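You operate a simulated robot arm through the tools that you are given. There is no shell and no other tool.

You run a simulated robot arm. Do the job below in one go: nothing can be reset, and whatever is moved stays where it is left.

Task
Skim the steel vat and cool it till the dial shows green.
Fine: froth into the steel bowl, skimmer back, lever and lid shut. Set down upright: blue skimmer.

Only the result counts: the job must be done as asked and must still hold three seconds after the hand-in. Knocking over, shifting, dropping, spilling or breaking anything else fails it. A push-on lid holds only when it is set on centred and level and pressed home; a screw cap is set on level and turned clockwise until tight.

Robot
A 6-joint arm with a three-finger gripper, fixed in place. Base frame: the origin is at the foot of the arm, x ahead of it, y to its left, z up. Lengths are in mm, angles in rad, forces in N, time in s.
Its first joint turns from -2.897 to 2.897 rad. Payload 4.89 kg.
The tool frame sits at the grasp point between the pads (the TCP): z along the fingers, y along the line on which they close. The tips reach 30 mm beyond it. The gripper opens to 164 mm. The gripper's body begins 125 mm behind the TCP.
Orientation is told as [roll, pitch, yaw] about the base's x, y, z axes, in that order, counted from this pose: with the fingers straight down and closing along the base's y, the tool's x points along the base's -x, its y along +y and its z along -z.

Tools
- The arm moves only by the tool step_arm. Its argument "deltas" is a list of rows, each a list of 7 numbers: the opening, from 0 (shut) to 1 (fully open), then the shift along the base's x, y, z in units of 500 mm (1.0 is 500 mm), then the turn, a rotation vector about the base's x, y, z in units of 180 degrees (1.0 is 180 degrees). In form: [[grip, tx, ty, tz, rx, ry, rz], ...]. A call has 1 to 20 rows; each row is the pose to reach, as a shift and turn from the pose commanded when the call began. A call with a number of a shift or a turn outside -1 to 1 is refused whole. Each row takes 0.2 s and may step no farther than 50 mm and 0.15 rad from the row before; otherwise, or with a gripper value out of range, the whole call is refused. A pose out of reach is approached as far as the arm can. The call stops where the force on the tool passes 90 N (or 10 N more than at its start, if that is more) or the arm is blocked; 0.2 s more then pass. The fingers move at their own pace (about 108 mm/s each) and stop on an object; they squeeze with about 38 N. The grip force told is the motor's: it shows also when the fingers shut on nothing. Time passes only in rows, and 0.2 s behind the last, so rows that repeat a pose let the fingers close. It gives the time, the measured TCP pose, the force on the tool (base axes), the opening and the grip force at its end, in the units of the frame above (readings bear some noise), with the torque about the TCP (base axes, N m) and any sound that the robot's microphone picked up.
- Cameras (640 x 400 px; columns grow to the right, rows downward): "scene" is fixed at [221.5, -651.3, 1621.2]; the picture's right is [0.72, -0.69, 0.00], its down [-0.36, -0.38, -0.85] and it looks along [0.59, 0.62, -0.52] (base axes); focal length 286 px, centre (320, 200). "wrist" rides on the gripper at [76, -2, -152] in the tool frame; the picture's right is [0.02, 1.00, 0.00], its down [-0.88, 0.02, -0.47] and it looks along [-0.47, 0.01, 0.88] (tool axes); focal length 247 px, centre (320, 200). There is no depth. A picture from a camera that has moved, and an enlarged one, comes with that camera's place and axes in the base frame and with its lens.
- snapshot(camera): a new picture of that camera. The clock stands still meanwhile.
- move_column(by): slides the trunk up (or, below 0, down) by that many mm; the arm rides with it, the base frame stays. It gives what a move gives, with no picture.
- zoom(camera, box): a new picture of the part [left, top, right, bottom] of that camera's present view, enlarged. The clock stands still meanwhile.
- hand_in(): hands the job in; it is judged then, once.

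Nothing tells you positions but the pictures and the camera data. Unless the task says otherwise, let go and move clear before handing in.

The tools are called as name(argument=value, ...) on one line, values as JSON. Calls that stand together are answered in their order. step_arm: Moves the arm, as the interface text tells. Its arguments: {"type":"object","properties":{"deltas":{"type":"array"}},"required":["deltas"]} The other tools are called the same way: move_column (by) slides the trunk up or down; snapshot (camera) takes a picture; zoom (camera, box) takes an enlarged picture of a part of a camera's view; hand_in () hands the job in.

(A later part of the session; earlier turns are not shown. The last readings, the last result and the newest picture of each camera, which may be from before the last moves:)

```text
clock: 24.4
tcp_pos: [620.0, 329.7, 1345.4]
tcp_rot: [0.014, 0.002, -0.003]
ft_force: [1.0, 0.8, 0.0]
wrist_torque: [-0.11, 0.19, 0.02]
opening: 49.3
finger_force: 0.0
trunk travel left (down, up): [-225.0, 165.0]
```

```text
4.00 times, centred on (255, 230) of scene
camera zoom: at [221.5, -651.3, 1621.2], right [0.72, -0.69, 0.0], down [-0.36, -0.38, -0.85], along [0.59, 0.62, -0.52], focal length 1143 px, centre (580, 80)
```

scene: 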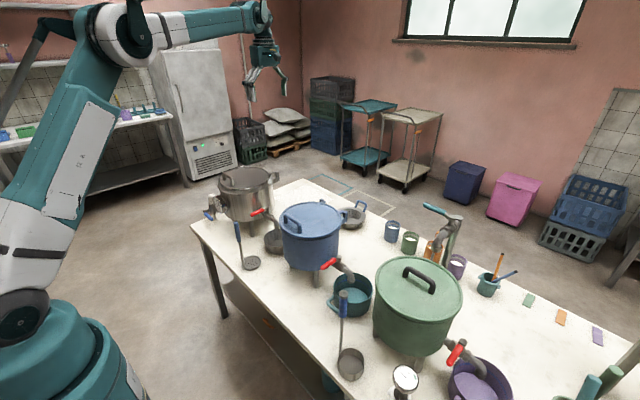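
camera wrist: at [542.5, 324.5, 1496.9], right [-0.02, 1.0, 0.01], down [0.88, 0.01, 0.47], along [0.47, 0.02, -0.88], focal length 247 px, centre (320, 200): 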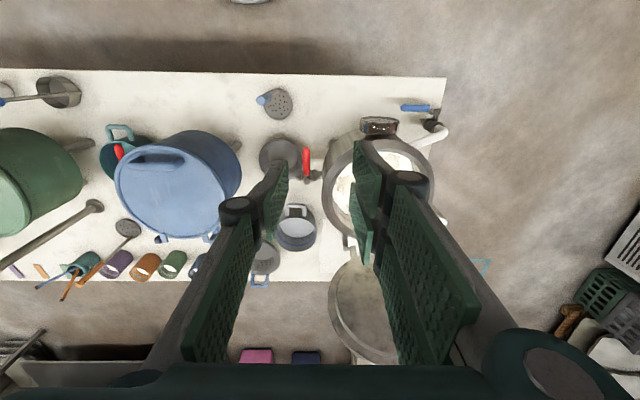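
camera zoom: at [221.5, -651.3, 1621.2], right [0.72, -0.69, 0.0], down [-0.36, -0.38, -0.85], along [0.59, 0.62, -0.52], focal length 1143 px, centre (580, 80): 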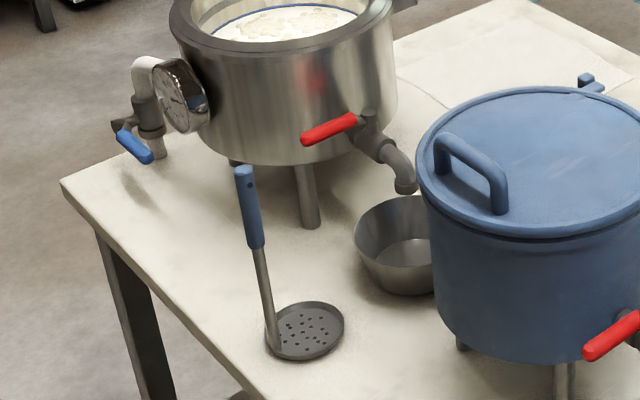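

I'll take a clear look straight into the open vat with the fingers spread, to find the froth, liquid level and rim.

step_arm(deltas=[[1, 0.07, 0.05, -0.01, -0.0045, 0, 0], [1, 0.14, 0.1, -0.02, -0.0045, 0, 0], [1, 0.2, 0.15, -0.03, -0.0045, 0, 0], [1, 0.26, 0.2, -0.04, -0.0045, 0, 0], [1, 0.32, 0.24, -0.06, -0.0045, 0, 0], [1, 0.36, 0.27, -0.09, -0.0045, 0, 0]])

snapshot(camera="wrist")

zoom(camera="wrist", box=[240, 30, 420, 190])

```text
clock: 25.8
tcp_pos: [799.9, 462.6, 1300.1]
tcp_rot: [0.001, 0.003, 0.0]
ft_force: [-0.5, 0.1, -0.2]
wrist_torque: [0.02, -0.05, -0.01]
opening: 164.1
finger_force: 0.0
trunk travel left (down, up): [-225.0, 165.0]
```

```text
taken
camera wrist: at [723.2, 460.1, 1452.8], right [-0.02, 1.0, 0.0], down [0.88, 0.02, 0.47], along [0.47, 0.01, -0.88], focal length 247 px, centre (320, 200)
```

wrist: 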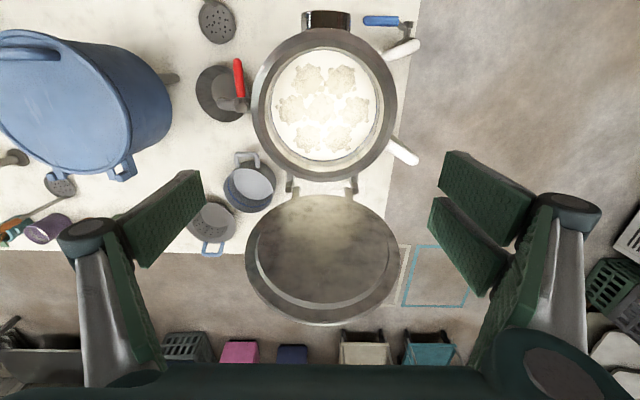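

```text
2.50 times, centred on (330, 110) of wrist
camera zoom: at [723.2, 460.1, 1452.8], right [-0.02, 1.0, 0.0], down [0.88, 0.02, 0.47], along [0.47, 0.01, -0.88], focal length 617 px, centre (295, 425)
```

zoom: 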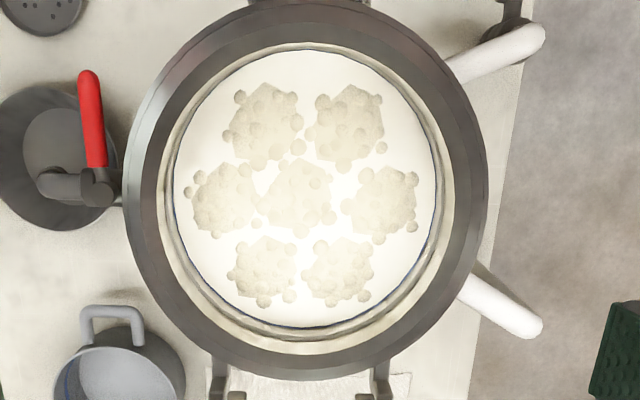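

Seven froth clumps float in a ring inside the vat (inner radius ~100 around (797, 469), liquid at about z 958). I'll zoom on the steel bowl and the neighbourhood of the tap now.

zoom(camera="wrist", box=[170, 40, 290, 140])

zoom(camera="scene", box=[245, 195, 315, 265])

```text
4.00 times, centred on (230, 90) of wrist
camera zoom: at [723.2, 460.1, 1452.8], right [-0.02, 1.0, 0.0], down [0.88, 0.02, 0.47], along [0.47, 0.01, -0.88], focal length 988 px, centre (680, 640)
```

zoom: 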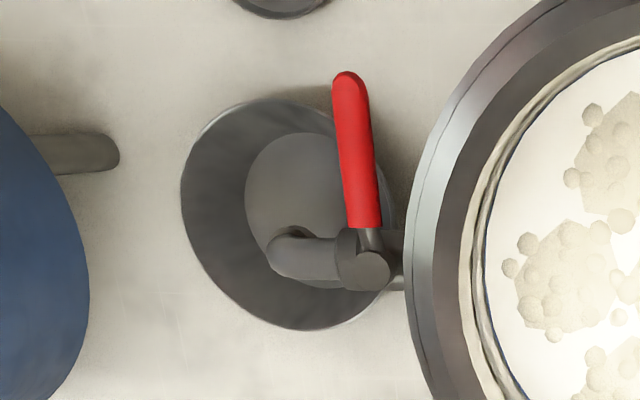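

```text
5.71 times, centred on (280, 230) of scene
camera zoom: at [221.5, -651.3, 1621.2], right [0.72, -0.69, 0.0], down [-0.36, -0.38, -0.85], along [0.59, 0.62, -0.52], focal length 1633 px, centre (549, 29)
```

zoom: 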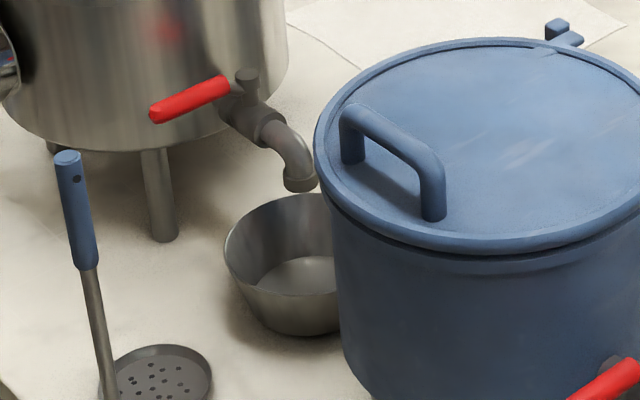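

The bowl centre is about (783, 221), rim z ~800, with the spout over its +y side. To pour, I plan to lean the handle back toward the robot with the dish's free edge down. I'll test empty-handed whether the arm can reach that tilted pose.

step_arm(deltas=[[0.3, -0.0134, -0.021, 0, 0, 0, 0.0463], [0.3, -0.027, -0.042, 0, 0, 0, 0.0926], [0.3, -0.04, -0.0625, 0, 0, 0, 0.1389], [0.3, -0.054, -0.083, -0.01, 0, 0, 0.1852], [0.3, -0.067, -0.104, -0.02, 0, 0, 0.2315], [0.3, -0.081, -0.125, -0.03, 0, 0, 0.2778], [0.3, -0.094, -0.146, -0.05, 0, 0, 0.3241], [0.3, -0.108, -0.167, -0.07, 0, 0, 0.3704], [0.3, -0.121, -0.1875, -0.09, 0, 0, 0.4167], [0.3, -0.134, -0.208, -0.11, 0, 0, 0.463], [0.3, -0.148, -0.229, -0.13, 0, 0, 0.5093], [0.3, -0.161, -0.25, -0.14, 0, 0, 0.5556], [0.3, -0.175, -0.271, -0.15, 0, 0, 0.6019], [0.3, -0.188, -0.292, -0.16, 0, 0, 0.6482], [0.3, -0.202, -0.3125, -0.17, 0, 0, 0.6945], [0.3, -0.215, -0.333, -0.18, 0, 0, 0.7408], [0.3, -0.228, -0.354, -0.19, 0, 0, 0.787], [0.3, -0.242, -0.375, -0.2, 0, 0, 0.8333]])

snapshot(camera="scene")

```text
clock: 29.6
tcp_pos: [677.6, 275.6, 1200.4]
tcp_rot: [0.001, 0.002, 2.62]
ft_force: [0.7, 0.6, -1.4]
wrist_torque: [-0.04, 0.06, -0.02]
opening: 49.1
finger_force: 0.0
trunk travel left (down, up): [-225.0, 165.0]
```

```text
taken
```

scene: 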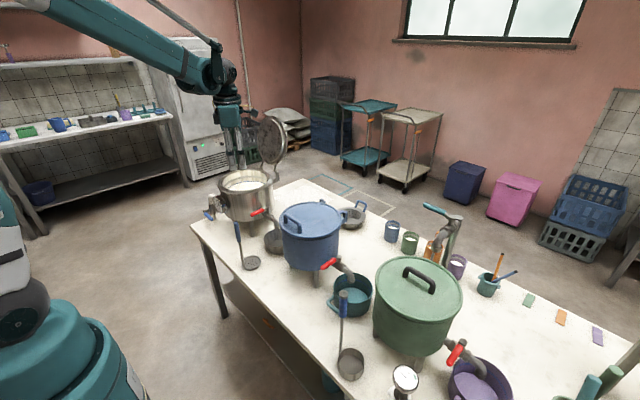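

step_arm(deltas=[[0.3, 0, 0, -0.02, -0.0208, -0.0361, 0], [0.3, 0, 0, -0.05, -0.0417, -0.0722, 0], [0.3, 0, 0, -0.08, -0.0625, -0.1083, 0], [0.3, 0, 0, -0.12, -0.0833, -0.1443, 0], [0.3, 0, 0, -0.16, -0.1042, -0.1804, 0], [0.3, 0, 0, -0.2, -0.125, -0.2165, 0], [0.3, 0, 0, -0.24, -0.1458, -0.2526, 0], [0.3, 0, 0, -0.28, -0.1667, -0.2887, 0], [0.3, 0, 0, -0.28, -0.1667, -0.2887, 0]])

snapshot(camera="scene")

snapshot(camera="wrist")

```text
clock: 31.6
tcp_pos: [678.5, 275.7, 1061.0]
tcp_rot: [-0.001, 1.051, 2.618]
ft_force: [0.7, 1.6, -0.2]
wrist_torque: [-0.06, -0.04, -0.09]
opening: 49.0
finger_force: 0.0
trunk travel left (down, up): [-225.0, 165.0]
```

```text
taken
```

scene: 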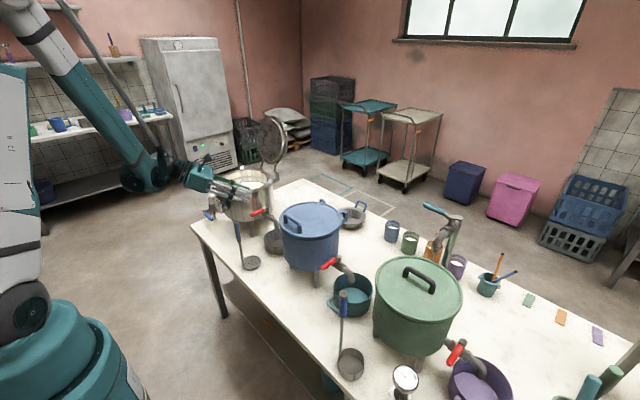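

```text
taken
camera wrist: at [597.0, 324.3, 1201.9], right [-0.49, -0.87, 0.02], down [-0.74, 0.41, -0.53], along [0.45, -0.27, -0.85], focal length 247 px, centre (320, 200)
```

wrist: 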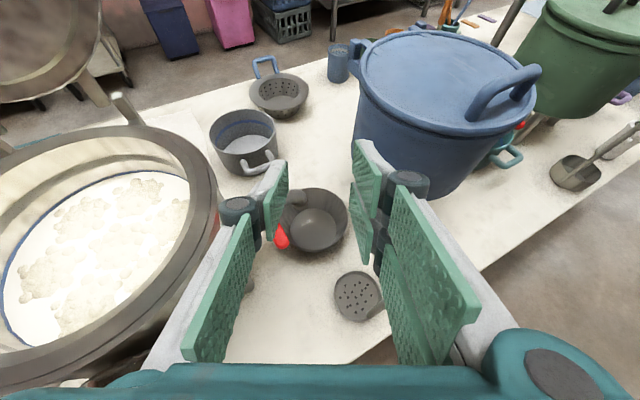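

The 60° tilt is reachable. I'll check if a 90° tilt is reachable too, at the same height.

step_arm(deltas=[[0.3, 0, 0, 0, -0.0208, -0.0361, 0], [0.3, 0, 0, 0, -0.0417, -0.0722, 0], [0.3, 0, 0, 0, -0.0625, -0.1083, 0], [0.3, 0, 0, 0, -0.0833, -0.1443, 0], [0.3, 0, 0, 0, -0.0833, -0.1443, 0]])

snapshot(camera="scene")

```text
clock: 32.8
tcp_pos: [699.7, 299.7, 1097.5]
tcp_rot: [-2.52, 1.569, 0.095]
ft_force: [-0.2, 0.9, -1.0]
wrist_torque: [-0.05, -0.03, -0.04]
opening: 49.0
finger_force: 0.0
out of reach, approached as far as the arm can: row 3, 4, 5
trunk travel left (down, up): [-225.0, 165.0]
```

```text
taken
```

scene: 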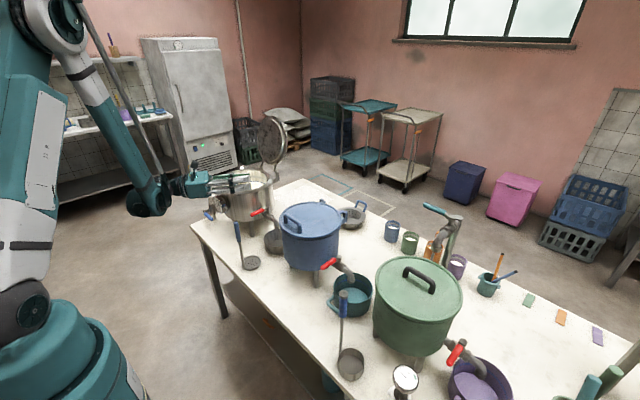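

A tilt up to about 75° is reachable, which is enough for pouring. I'll untilt and go up, then return to yaw 0 above the skimmer.

step_arm(deltas=[[0.3, 0, 0, 0.02, 0.0208, 0.0361, 0], [0.3, 0, 0, 0.05, 0.0417, 0.0722, 0], [0.3, 0, 0, 0.09, 0.0625, 0.1083, 0], [0.3, 0, 0, 0.13, 0.0833, 0.1443, 0], [0.3, 0, 0, 0.17, 0.1042, 0.1804, 0], [0.3, 0, 0, 0.21, 0.125, 0.2165, 0], [0.3, 0, 0, 0.24, 0.1458, 0.2526, 0], [0.3, 0, 0, 0.27, 0.1667, 0.2887, 0], [0.3, 0, 0, 0.3, 0.1875, 0.3248, 0], [0.3, 0, 0, 0.33, 0.2083, 0.3608, 0], [0.3, 0, 0, 0.35, 0.2292, 0.3969, 0], [0.3, 0, 0, 0.36, 0.25, 0.433, 0]])

```text
clock: 35.4
tcp_pos: [700.1, 299.2, 1279.6]
tcp_rot: [0.0, 0.002, 2.616]
ft_force: [-1.8, 0.3, 1.3]
wrist_torque: [-0.05, -0.17, -0.02]
opening: 49.2
finger_force: 0.1
trunk travel left (down, up): [-225.0, 165.0]
```

step_arm(deltas=[[0.4, -0.0109, -0.0096, 0, 0, 0, -0.0463], [0.4, -0.0218, -0.0191, 0, 0, 0, -0.0925], [0.4, -0.0327, -0.0287, 0, 0, 0, -0.1388], [0.4, -0.0436, -0.0382, 0, 0, 0, -0.185], [0.4, -0.0544, -0.0478, 0, 0, 0, -0.2313], [0.4, -0.0653, -0.0573, 0, 0, 0, -0.2776], [0.4, -0.0762, -0.0669, 0, 0, 0, -0.3238], [0.4, -0.0871, -0.0764, 0, 0, 0, -0.3701], [0.4, -0.098, -0.086, 0, 0, 0, -0.4164], [0.4, -0.1089, -0.0956, -0.02, 0, 0, -0.4626], [0.4, -0.1198, -0.1051, -0.04, 0, 0, -0.5089], [0.4, -0.1307, -0.1147, -0.06, 0, 0, -0.5551], [0.4, -0.1416, -0.1242, -0.08, 0, 0, -0.6014], [0.4, -0.1524, -0.1338, -0.1, 0, 0, -0.6477], [0.4, -0.1633, -0.1433, -0.12, 0, 0, -0.6939], [0.4, -0.1742, -0.1529, -0.14, 0, 0, -0.7402], [0.4, -0.1851, -0.1624, -0.16, 0, 0, -0.7864], [0.4, -0.196, -0.172, -0.18, 0, 0, -0.8327]])

snapshot(camera="wrist")

zoom(camera="scene", box=[195, 160, 295, 280])

```text
clock: 39.2
tcp_pos: [602.4, 214.3, 1188.4]
tcp_rot: [0.0, 0.002, 0.003]
ft_force: [0.3, -0.2, 0.5]
wrist_torque: [-0.01, 0.01, 0.02]
opening: 65.5
finger_force: 0.2
trunk travel left (down, up): [-225.0, 165.0]
```

```text
taken
camera wrist: at [524.9, 211.8, 1340.0], right [-0.02, 1.0, 0.0], down [0.88, 0.02, 0.47], along [0.47, 0.01, -0.88], focal length 247 px, centre (320, 200)
```

wrist: 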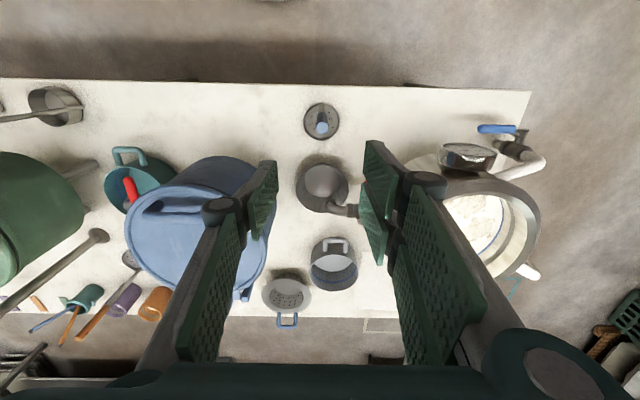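

```text
3.33 times, centred on (245, 220) of scene
camera zoom: at [221.5, -651.3, 1621.2], right [0.72, -0.69, 0.0], down [-0.36, -0.38, -0.85], along [0.59, 0.62, -0.52], focal length 952 px, centre (570, 133)
```

zoom: 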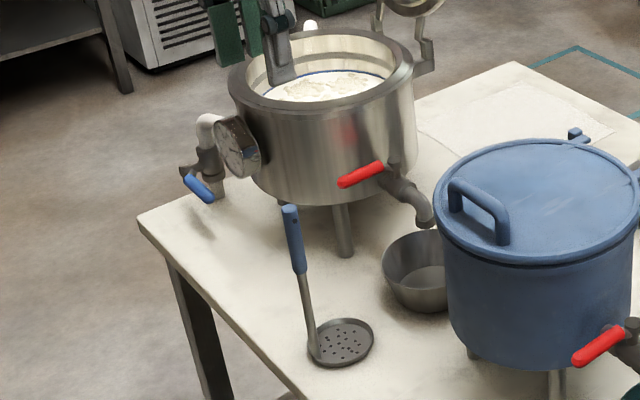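

zoom(camera="wrist", box=[290, 90, 354, 140])

```text
8.00 times, centred on (322, 115) of wrist
camera zoom: at [524.9, 211.8, 1340.0], right [-0.02, 1.0, 0.0], down [0.88, 0.02, 0.47], along [0.47, 0.01, -0.88], focal length 1976 px, centre (304, 880)
```

zoom: 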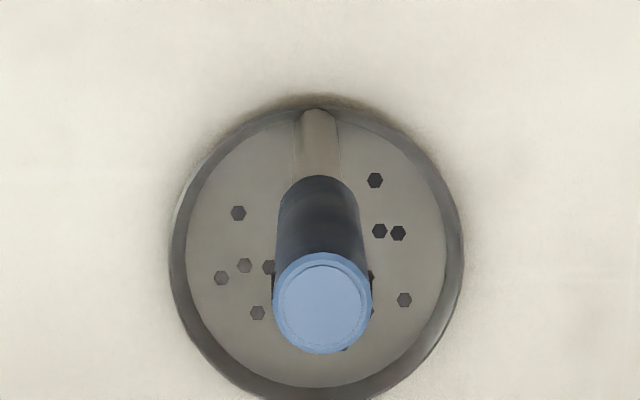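

The handle top is at (601, 217, ~975) and the dish centre lies about 37 mm ahead of the rod. I'll descend around the handle and grip it about 60 mm below its top.

step_arm(deltas=[[0.4, -0.003, 0.005, -0.08, 0, 0, 0], [0.4, -0.003, 0.005, -0.16, 0, 0, 0], [0.4, -0.003, 0.005, -0.24, 0, 0, 0], [0.4, -0.003, 0.005, -0.31, 0, 0, 0], [0.4, -0.003, 0.005, -0.38, 0, 0, 0], [0.4, -0.003, 0.005, -0.43, 0, 0, 0]])

snapshot(camera="wrist")

zoom(camera="scene", box=[195, 180, 295, 280])

```text
clock: 40.6
tcp_pos: [599.9, 215.7, 974.7]
tcp_rot: [0.0, 0.003, 0.002]
ft_force: [0.2, -0.3, 0.0]
wrist_torque: [0.04, -0.04, -0.01]
opening: 65.5
finger_force: 0.0
trunk travel left (down, up): [-225.0, 165.0]
```

```text
taken
camera wrist: at [523.8, 213.7, 1126.3], right [-0.02, 1.0, 0.0], down [0.88, 0.02, 0.47], along [0.47, 0.01, -0.88], focal length 247 px, centre (320, 200)
```

wrist: 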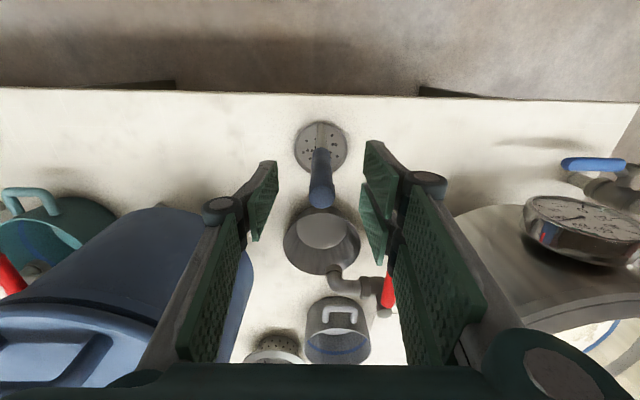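

```text
4.00 times, centred on (245, 230) of scene
camera zoom: at [221.5, -651.3, 1621.2], right [0.72, -0.69, 0.0], down [-0.36, -0.38, -0.85], along [0.59, 0.62, -0.52], focal length 1143 px, centre (620, 80)
```

zoom: 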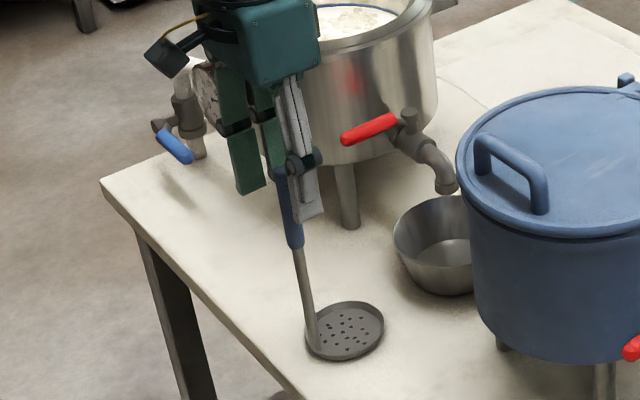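

step_arm(deltas=[[0.4, 0.002, 0.001, -0.06, 0, 0, 0], [0.4, 0.002, 0.001, -0.112, 0, 0, 0], [0, 0.002, 0.001, -0.112, 0, 0, 0], [0, 0.002, 0.001, -0.112, 0, 0, 0], [0, 0.002, 0.001, -0.112, 0, 0, 0]])

zoom(camera="scene", box=[215, 200, 275, 280])

zoom(camera="wrist", box=[500, 100, 640, 300])

```text
clock: 41.8
tcp_pos: [600.8, 217.0, 918.1]
tcp_rot: [0.0, 0.003, 0.001]
ft_force: [-0.5, 0.3, -0.5]
wrist_torque: [0.0, 0.04, 0.01]
opening: 15.9
finger_force: 38.1
trunk travel left (down, up): [-225.0, 165.0]
```

```text
5.00 times, centred on (245, 240) of scene
camera zoom: at [221.5, -651.3, 1621.2], right [0.72, -0.69, 0.0], down [-0.36, -0.38, -0.85], along [0.59, 0.62, -0.52], focal length 1429 px, centre (695, 0)
```

zoom: 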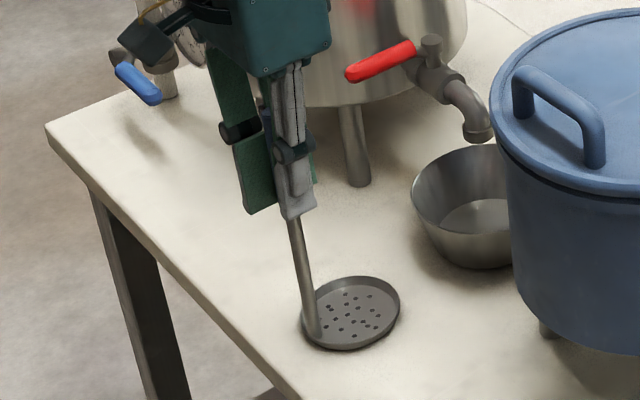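

```text
2.00 times, centred on (570, 200) of wrist
camera zoom: at [524.3, 214.4, 1069.9], right [-0.02, 1.0, 0.0], down [0.88, 0.02, 0.47], along [0.47, 0.01, -0.88], focal length 494 px, centre (-180, 200)
```

zoom: 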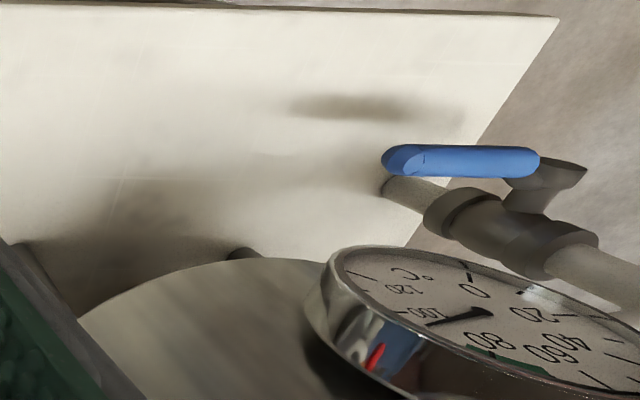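

The skimmer is gripped securely (15.9 mm) and the green zone lies between 60 and 80 on the dial, with the needle near 93. I'll lift it and carry it over the vat at height.

step_arm(deltas=[[0, 0, 0, 0.02, 0, 0, 0], [0, 0, 0, 0.08, 0, 0, 0], [0, 0, 0, 0.16, 0, 0, 0], [0, 0, 0, 0.24, 0, 0, 0], [0, 0, 0, 0.32, 0, 0, 0], [0, 0, 0, 0.4, 0, 0, 0], [0, 0, 0, 0.48, 0, 0, 0], [0, 0, 0, 0.56, 0, 0, 0], [0, 0, 0, 0.63, 0, 0, 0]])

step_arm(deltas=[[0, 0.034, 0.055, 0, 0, 0, 0], [0, 0.068, 0.111, 0, 0, 0, 0], [0, 0.103, 0.167, 0, 0, 0, 0], [0, 0.137, 0.222, 0, 0, 0, 0], [0, 0.171, 0.278, 0, 0, 0, 0], [0, 0.205, 0.333, 0, 0, 0, 0], [0, 0.24, 0.389, 0, 0, 0, 0], [0, 0.274, 0.444, 0, 0, 0, 0], [0, 0.308, 0.5, 0, 0, 0, 0]])

snapshot(camera="wrist")

zoom(camera="scene", box=[185, 100, 315, 230])

```text
clock: 43.8
tcp_pos: [603.4, 217.7, 1232.5]
tcp_rot: [0.001, 0.002, 0.003]
ft_force: [0.8, 0.9, -1.9]
wrist_torque: [-0.02, 0.13, 0.0]
opening: 15.8
finger_force: 37.6
trunk travel left (down, up): [-225.0, 165.0]
```

```text
clock: 45.8
tcp_pos: [755.9, 468.0, 1233.1]
tcp_rot: [0.002, 0.002, 0.002]
ft_force: [0.2, -1.2, -1.3]
wrist_torque: [0.12, 0.01, 0.04]
opening: 16.0
finger_force: 38.1
trunk travel left (down, up): [-225.0, 165.0]
```

```text
taken
camera wrist: at [678.7, 464.9, 1384.7], right [-0.02, 1.0, 0.0], down [0.88, 0.02, 0.47], along [0.47, 0.01, -0.88], focal length 247 px, centre (320, 200)
```

wrist: 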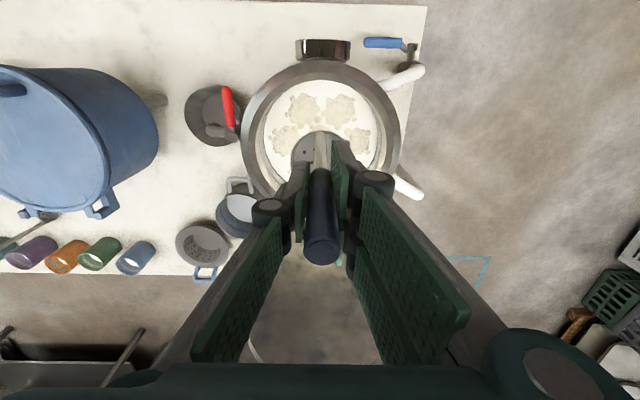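

```text
3.08 times, centred on (250, 165) of scene
camera zoom: at [221.5, -651.3, 1621.2], right [0.72, -0.69, 0.0], down [-0.36, -0.38, -0.85], along [0.59, 0.62, -0.52], focal length 879 px, centre (535, 308)
```

zoom: 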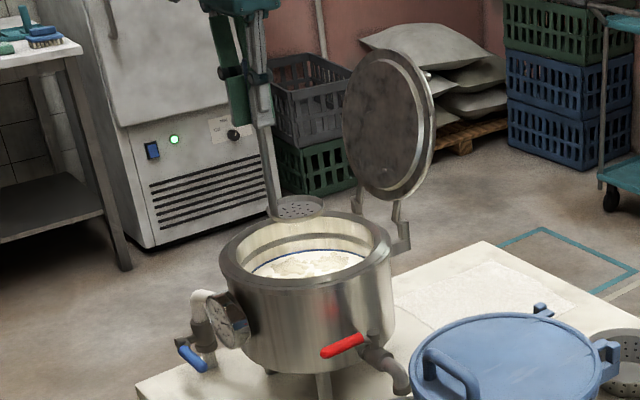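

The skimmer hangs level above the vat. I'll lower it into the middle, below the surface, and look.

step_arm(deltas=[[0, 0, 0, -0.05, 0, 0, 0], [0, 0, 0, -0.1, 0, 0, 0], [0, 0, 0, -0.14, 0, 0, 0], [0, 0, 0, -0.18, 0, 0, 0]])

zoom(camera="scene", box=[205, 140, 295, 210])

zoom(camera="wrist", box=[220, 20, 420, 180])

```text
clock: 46.8
tcp_pos: [756.6, 466.2, 1144.0]
tcp_rot: [-0.001, 0.002, 0.001]
ft_force: [-0.3, 0.2, -1.4]
wrist_torque: [-0.02, 0.04, 0.02]
opening: 15.9
finger_force: 38.5
trunk travel left (down, up): [-225.0, 165.0]
```

```text
5.71 times, centred on (250, 175) of scene
camera zoom: at [221.5, -651.3, 1621.2], right [0.72, -0.69, 0.0], down [-0.36, -0.38, -0.85], along [0.59, 0.62, -0.52], focal length 1633 px, centre (720, 343)
```

zoom: 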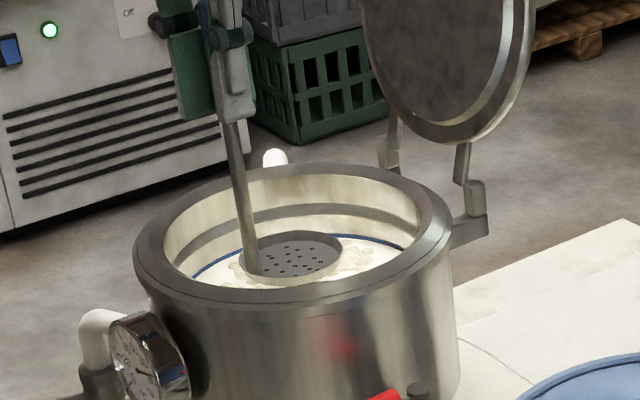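

```text
2.50 times, centred on (320, 100) of wrist
camera zoom: at [679.4, 463.1, 1295.0], right [-0.02, 1.0, 0.0], down [0.88, 0.02, 0.47], along [0.47, 0.01, -0.88], focal length 617 px, centre (320, 450)
```

zoom: 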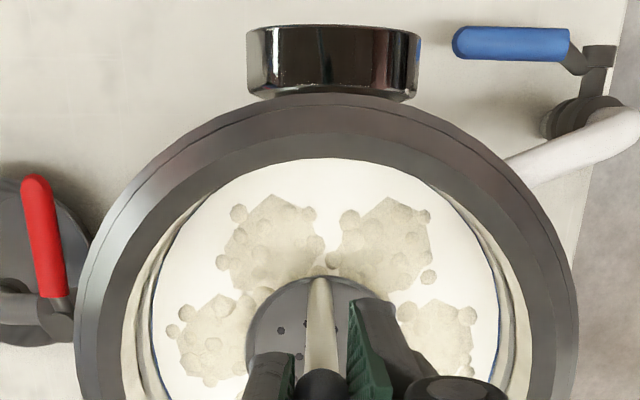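

step_arm(deltas=[[0, 0, 0, -0.02, 0, 0, 0], [0, 0, 0, -0.04, 0, 0, 0], [0, 0, 0, -0.06, 0, 0, 0]])

zoom(camera="scene", box=[205, 140, 295, 210])

zoom(camera="wrist", box=[220, 20, 420, 180])

```text
clock: 47.6
tcp_pos: [755.6, 466.6, 1111.6]
tcp_rot: [0.0, 0.002, 0.0]
ft_force: [-0.5, 0.0, -2.0]
wrist_torque: [0.05, 0.05, 0.02]
opening: 15.7
finger_force: 38.2
trunk travel left (down, up): [-225.0, 165.0]
```

```text
5.71 times, centred on (250, 175) of scene
camera zoom: at [221.5, -651.3, 1621.2], right [0.72, -0.69, 0.0], down [-0.36, -0.38, -0.85], along [0.59, 0.62, -0.52], focal length 1633 px, centre (720, 343)
```

zoom: 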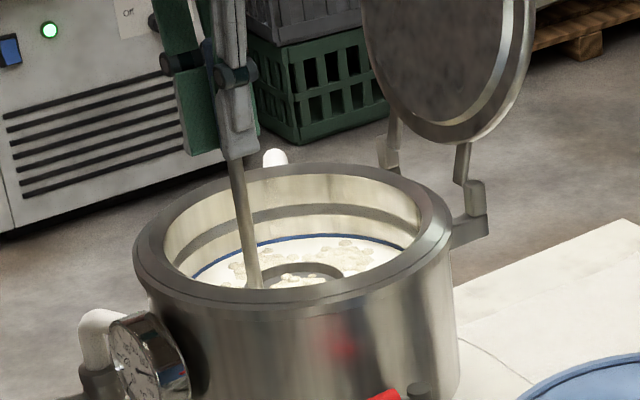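

```text
2.50 times, centred on (320, 100) of wrist
camera zoom: at [678.4, 463.5, 1264.6], right [-0.02, 1.0, 0.0], down [0.88, 0.02, 0.47], along [0.47, 0.01, -0.88], focal length 617 px, centre (320, 450)
```

zoom: 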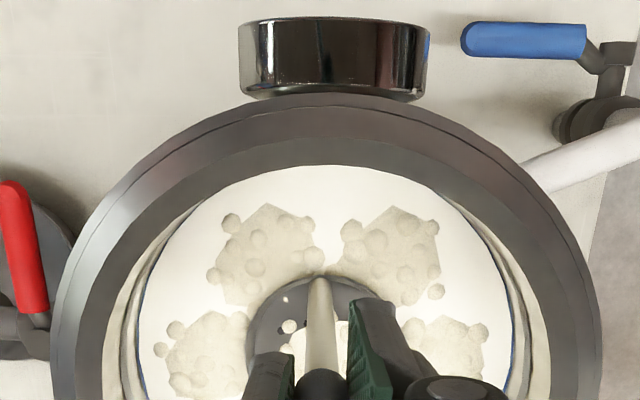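

The dish is right at the surface with the central clump above it. I'll dip a bit deeper and then lift slowly out.

step_arm(deltas=[[0, 0, 0, -0.02, 0, 0, 0], [0, 0, 0, -0.04, 0, 0, 0], [0, 0, 0, -0.04, 0, 0, 0]])

zoom(camera="scene", box=[205, 140, 295, 210])

step_arm(deltas=[[0, 0, 0, 0.02, 0, 0, 0], [0, 0, 0, 0.04, 0, 0, 0], [0, 0, 0, 0.06, 0, 0, 0], [0, 0, 0, 0.08, 0, 0, 0], [0, 0, 0, 0.1, 0, 0, 0], [0, 0, 0, 0.12, 0, 0, 0], [0, 0, 0, 0.14, 0, 0, 0]])

zoom(camera="scene", box=[205, 140, 295, 210])

zoom(camera="wrist", box=[220, 20, 420, 180])

```text
clock: 48.4
tcp_pos: [755.6, 465.3, 1092.8]
tcp_rot: [-0.001, 0.003, 0.002]
ft_force: [-0.1, -0.6, -2.2]
wrist_torque: [-0.03, 0.05, 0.0]
opening: 15.7
finger_force: 38.0
trunk travel left (down, up): [-225.0, 165.0]
```

```text
5.71 times, centred on (250, 175) of scene
camera zoom: at [221.5, -651.3, 1621.2], right [0.72, -0.69, 0.0], down [-0.36, -0.38, -0.85], along [0.59, 0.62, -0.52], focal length 1633 px, centre (720, 343)
```

zoom: 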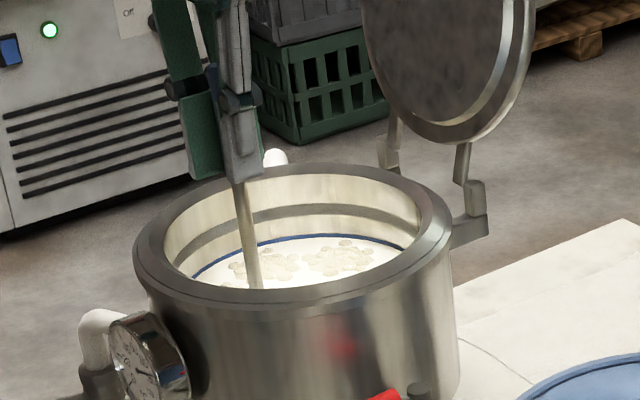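

```text
clock: 50.0
tcp_pos: [755.5, 467.5, 1162.5]
tcp_rot: [0.001, 0.002, 0.002]
ft_force: [0.7, -0.6, -2.4]
wrist_torque: [-0.02, 0.1, 0.0]
opening: 15.7
finger_force: 38.4
trunk travel left (down, up): [-225.0, 165.0]
```

```text
5.71 times, centred on (250, 175) of scene
camera zoom: at [221.5, -651.3, 1621.2], right [0.72, -0.69, 0.0], down [-0.36, -0.38, -0.85], along [0.59, 0.62, -0.52], focal length 1633 px, centre (720, 343)
```

zoom: 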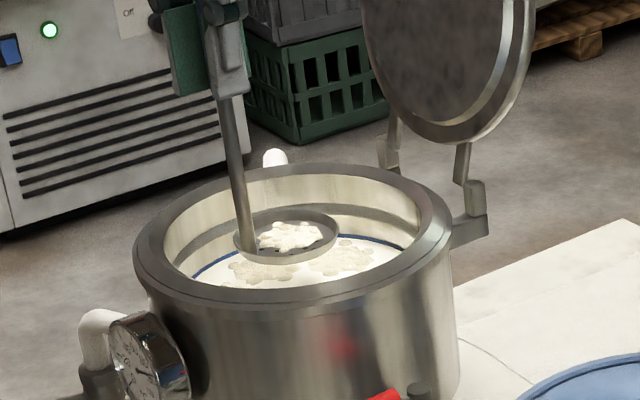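

```text
2.50 times, centred on (320, 100) of wrist
camera zoom: at [678.8, 464.1, 1314.3], right [-0.02, 1.0, 0.0], down [0.88, 0.02, 0.47], along [0.47, 0.01, -0.88], focal length 617 px, centre (320, 450)
```

zoom: 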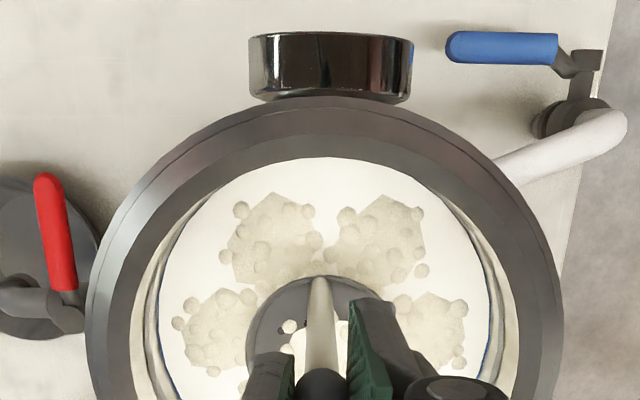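

The central clump was lifted in the dish. I'll try adding a second clump (front-left) before carrying, since anything slipping just goes back into the vat.

step_arm(deltas=[[0, -0.025, -0.014, 0, 0, 0, 0], [0, -0.05, -0.028, 0, 0, 0, 0], [0, -0.075, -0.042, 0, 0, 0, 0], [0, -0.075, -0.042, -0.04, 0, 0, 0], [0, -0.075, -0.042, -0.08, 0, 0, 0], [0, -0.075, -0.042, -0.11, 0, 0, 0], [0, -0.075, -0.042, -0.14, 0, 0, 0], [0, -0.075, -0.042, -0.14, 0, 0, 0]])

zoom(camera="wrist", box=[220, 20, 420, 180])

step_arm(deltas=[[0, 0, 0, 0.02, 0, 0, 0], [0, 0, 0, 0.04, 0, 0, 0], [0, 0, 0, 0.06, 0, 0, 0], [0, 0, 0, 0.08, 0, 0, 0], [0, 0, 0, 0.1, 0, 0, 0], [0, 0, 0, 0.12, 0, 0, 0], [0, 0, 0, 0.14, 0, 0, 0], [0, 0, 0, 0.17, 0, 0, 0], [0, 0, 0, 0.22, 0, 0, 0]])

zoom(camera="wrist", box=[220, 20, 420, 180])

zoom(camera="scene", box=[205, 140, 295, 210])

```text
clock: 51.8
tcp_pos: [718.0, 446.1, 1091.1]
tcp_rot: [0.001, 0.0, 0.004]
ft_force: [0.5, 0.2, -1.6]
wrist_torque: [-0.02, 0.05, -0.02]
opening: 15.7
finger_force: 38.6
trunk travel left (down, up): [-225.0, 165.0]
```

```text
2.50 times, centred on (320, 100) of wrist
camera zoom: at [640.9, 442.9, 1243.7], right [-0.02, 1.0, 0.0], down [0.88, 0.02, 0.47], along [0.47, 0.01, -0.88], focal length 617 px, centre (320, 450)
```

zoom: 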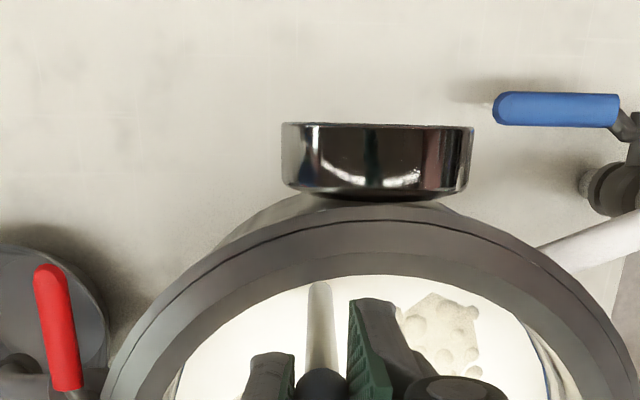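

```text
clock: 53.8
tcp_pos: [718.8, 446.7, 1202.6]
tcp_rot: [0.0, 0.003, 0.002]
ft_force: [0.9, -0.4, -2.2]
wrist_torque: [-0.08, 0.12, 0.05]
opening: 16.0
finger_force: 38.1
trunk travel left (down, up): [-225.0, 165.0]
```

```text
2.50 times, centred on (320, 100) of wrist
camera zoom: at [641.4, 443.7, 1353.8], right [-0.02, 1.0, 0.0], down [0.88, 0.02, 0.47], along [0.47, 0.01, -0.88], focal length 617 px, centre (320, 450)
```

zoom: 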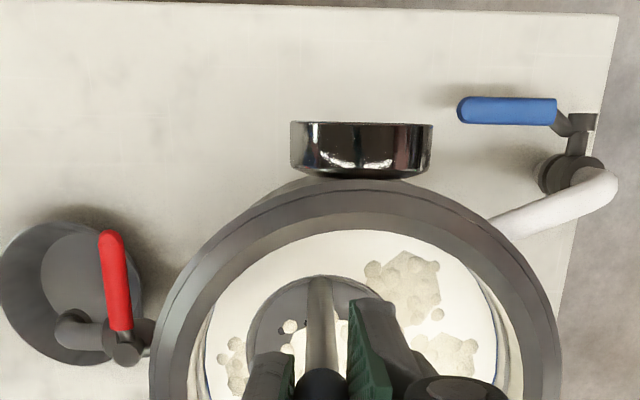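

```text
5.71 times, centred on (250, 175) of scene
camera zoom: at [221.5, -651.3, 1621.2], right [0.72, -0.69, 0.0], down [-0.36, -0.38, -0.85], along [0.59, 0.62, -0.52], focal length 1633 px, centre (720, 343)
```

zoom: 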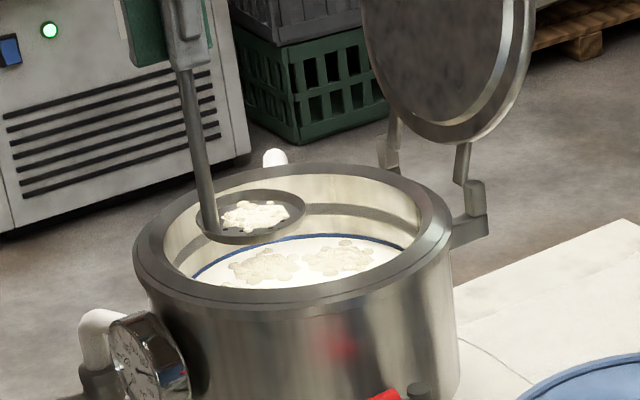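

A clump is riding in the dish. I'll raise it, carry it toward the bowl while turning 150°, keeping it level.

step_arm(deltas=[[0, 0, 0, 0.04, 0, 0, 0], [0, 0, 0, 0.08, 0, 0, 0.02], [0, 0.015, -0.03, 0.08, 0, 0, 0.06], [0, 0.03, -0.06, 0.08, 0, 0, 0.105], [0, 0.045, -0.09, 0.08, 0, 0, 0.15], [0, 0.06, -0.12, 0.08, 0, 0, 0.195], [0, 0.075, -0.15, 0.08, 0, 0, 0.24], [0, 0.09, -0.185, 0.08, 0, 0, 0.285], [0, 0.105, -0.22, 0.08, 0, 0, 0.33], [0, 0.12, -0.255, 0.08, 0, 0, 0.375], [0, 0.135, -0.29, 0.08, 0, 0, 0.42], [0, 0.15, -0.325, 0.08, 0, 0, 0.465], [0, 0.165, -0.36, 0.08, 0, 0, 0.51], [0, 0.18, -0.395, 0.08, 0, 0, 0.555], [0, 0.195, -0.43, 0.08, 0, 0, 0.6], [0, 0.21, -0.465, 0.08, 0, 0, 0.65], [0, 0.225, -0.5, 0.08, 0, 0, 0.695], [0, 0.245, -0.53, 0.08, 0, 0, 0.74], [0, 0.26, -0.55, 0.08, 0, 0, 0.787], [0, 0.263, -0.55, 0.08, 0, 0, 0.832]])

snapshot(camera="wrist")

zoom(camera="scene", box=[205, 120, 335, 250])

```text
refused: row 16 steps farther than a row can; nothing moved
```

```text
taken
camera wrist: at [641.4, 443.7, 1353.8], right [-0.02, 1.0, 0.0], down [0.88, 0.02, 0.47], along [0.47, 0.01, -0.88], focal length 247 px, centre (320, 200)
```

wrist: 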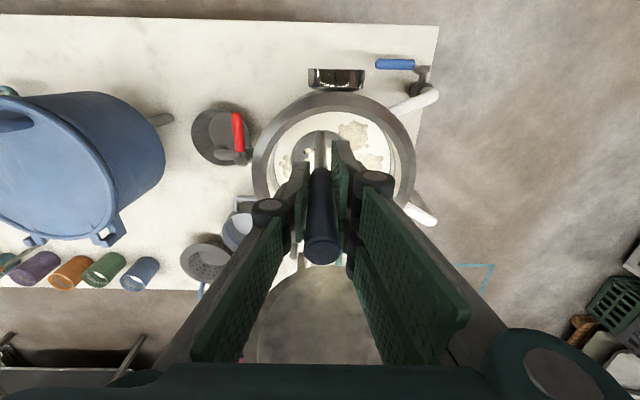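

```text
3.08 times, centred on (270, 185) of scene
camera zoom: at [221.5, -651.3, 1621.2], right [0.72, -0.69, 0.0], down [-0.36, -0.38, -0.85], along [0.59, 0.62, -0.52], focal length 879 px, centre (474, 246)
```

zoom: 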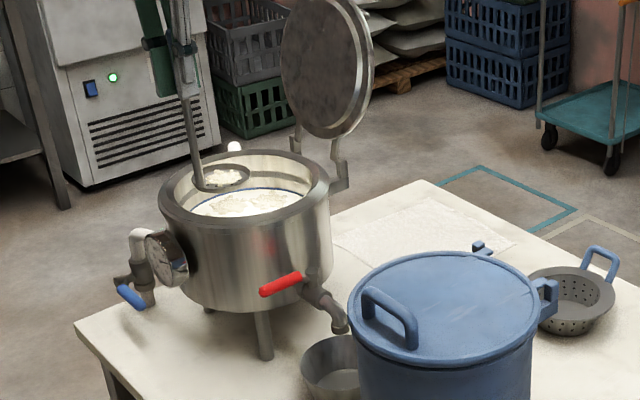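

step_arm(deltas=[[0, 0, 0, 0.04, 0, 0, 0], [0, 0, 0, 0.08, 0, 0, 0.04], [0, 0.015, -0.03, 0.08, 0, 0, 0.08], [0, 0.03, -0.06, 0.08, 0, 0, 0.124], [0, 0.045, -0.09, 0.08, 0, 0, 0.168], [0, 0.06, -0.12, 0.08, 0, 0, 0.212], [0, 0.075, -0.15, 0.08, 0, 0, 0.256], [0, 0.09, -0.185, 0.08, 0, 0, 0.3], [0, 0.105, -0.22, 0.08, 0, 0, 0.344], [0, 0.12, -0.255, 0.08, 0, 0, 0.388], [0, 0.135, -0.29, 0.08, 0, 0, 0.432], [0, 0.15, -0.325, 0.08, 0, 0, 0.476], [0, 0.165, -0.36, 0.08, 0, 0, 0.52], [0, 0.18, -0.395, 0.08, 0, 0, 0.566], [0, 0.195, -0.43, 0.08, 0, 0, 0.612], [0, 0.21, -0.465, 0.08, 0, 0, 0.658], [0, 0.225, -0.5, 0.08, 0, 0, 0.704], [0, 0.245, -0.53, 0.08, 0, 0, 0.748], [0, 0.26, -0.55, 0.08, 0, 0, 0.79], [0, 0.263, -0.55, 0.08, 0, 0, 0.832]])

snapshot(camera="wrist")

zoom(camera="scene", box=[205, 120, 335, 250])

```text
clock: 58.0
tcp_pos: [849.5, 171.0, 1242.2]
tcp_rot: [0.001, 0.002, 2.616]
ft_force: [-0.6, -0.3, -2.1]
wrist_torque: [-0.01, -0.02, -0.01]
opening: 15.9
finger_force: 37.8
trunk travel left (down, up): [-225.0, 165.0]
```

```text
taken
camera wrist: at [915.1, 132.5, 1394.4], right [-0.48, -0.88, 0.0], down [-0.77, 0.43, 0.47], along [-0.41, 0.23, -0.88], focal length 247 px, centre (320, 200)
```

wrist: 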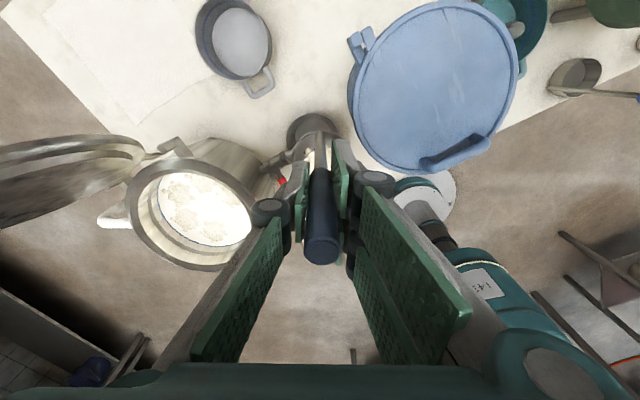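

```text
3.08 times, centred on (270, 185) of scene
camera zoom: at [221.5, -651.3, 1621.2], right [0.72, -0.69, 0.0], down [-0.36, -0.38, -0.85], along [0.59, 0.62, -0.52], focal length 879 px, centre (474, 246)
```

zoom: 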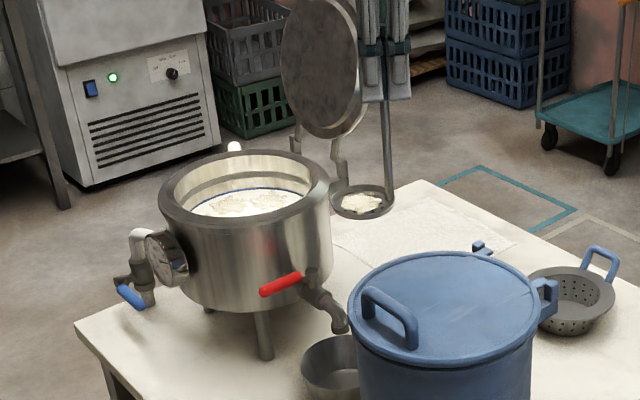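

zoom(camera="wrist", box=[120, 100, 360, 280])

```text
2.22 times, centred on (240, 190) of wrist
camera zoom: at [915.1, 132.5, 1394.4], right [-0.48, -0.88, 0.0], down [-0.77, 0.43, 0.47], along [-0.41, 0.23, -0.88], focal length 549 px, centre (498, 222)
```

zoom: 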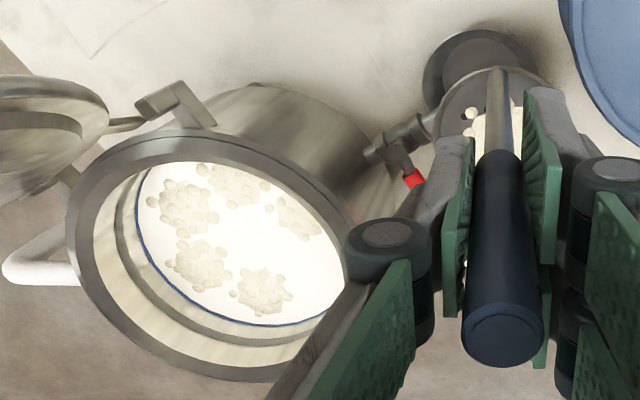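

The vat now shows five clumps, so two were collected in the dish. I'll descend to pour height over the bowl and check clearance from the tap.

step_arm(deltas=[[0, 0, 0, -0.06, 0, 0, 0], [0, 0, 0, -0.12, 0, 0, 0], [0, 0, 0, -0.18, 0, 0, 0], [0, 0, 0, -0.24, 0, 0, 0], [0, 0, 0, -0.28, 0, 0, 0]])

zoom(camera="scene", box=[225, 150, 335, 260])

snapshot(camera="wrist")

```text
clock: 59.2
tcp_pos: [849.5, 172.1, 1101.8]
tcp_rot: [0.0, 0.002, 2.615]
ft_force: [0.0, 0.3, -2.3]
wrist_torque: [0.01, -0.05, 0.02]
opening: 15.7
finger_force: 38.3
trunk travel left (down, up): [-225.0, 165.0]
```

```text
3.64 times, centred on (280, 205) of scene
camera zoom: at [221.5, -651.3, 1621.2], right [0.72, -0.69, 0.0], down [-0.36, -0.38, -0.85], along [0.59, 0.62, -0.52], focal length 1039 px, centre (466, 182)
```

zoom: 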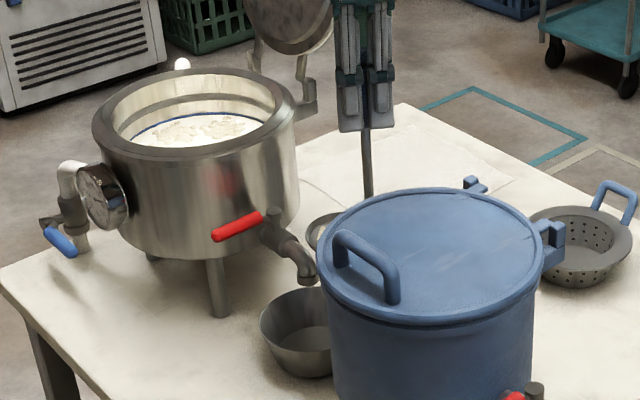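

```text
taken
camera wrist: at [914.3, 133.7, 1253.7], right [-0.48, -0.88, 0.0], down [-0.77, 0.43, 0.47], along [-0.41, 0.23, -0.88], focal length 247 px, centre (320, 200)
```

wrist: 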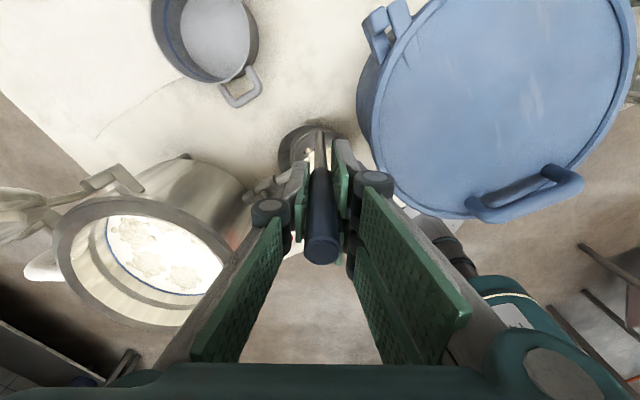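

Clear of the tap and the blue vat. I'll tilt about the dish's free edge so it stays above the bowl, first to 45°.

step_arm(deltas=[[0, -0.0402, 0.0232, 0.0182, -0.0208, -0.0361, 0], [0, -0.0824, 0.0476, 0.0302, -0.0417, -0.0722, 0], [0, -0.1252, 0.0724, 0.0356, -0.0625, -0.1083, 0], [0, -0.1686, 0.0974, 0.0346, -0.0833, -0.1443, 0], [0, -0.2114, 0.1222, 0.0272, -0.1042, -0.1804, 0], [0, -0.2528, 0.1462, 0.0132, -0.125, -0.2165, 0]])

zoom(camera="scene", box=[225, 150, 335, 260])

snapshot(camera="wrist")

```text
clock: 60.6
tcp_pos: [722.1, 244.6, 1110.7]
tcp_rot: [-0.004, 0.79, 2.611]
ft_force: [1.0, -2.5, -1.9]
wrist_torque: [0.21, 0.13, 0.08]
opening: 15.9
finger_force: 38.2
trunk travel left (down, up): [-225.0, 165.0]
```

```text
3.64 times, centred on (280, 205) of scene
camera zoom: at [221.5, -651.3, 1621.2], right [0.72, -0.69, 0.0], down [-0.36, -0.38, -0.85], along [0.59, 0.62, -0.52], focal length 1039 px, centre (466, 182)
```

zoom: 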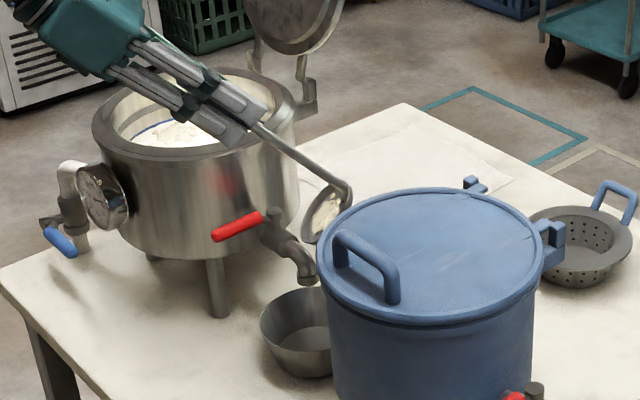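

```text
taken
camera wrist: at [675.1, 271.5, 1271.0], right [-0.49, -0.87, 0.01], down [-0.84, 0.46, -0.29], along [0.25, -0.15, -0.96], focal length 247 px, centre (320, 200)
```

wrist: 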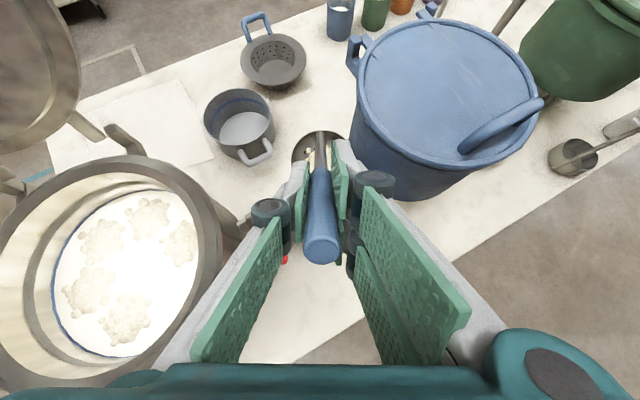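

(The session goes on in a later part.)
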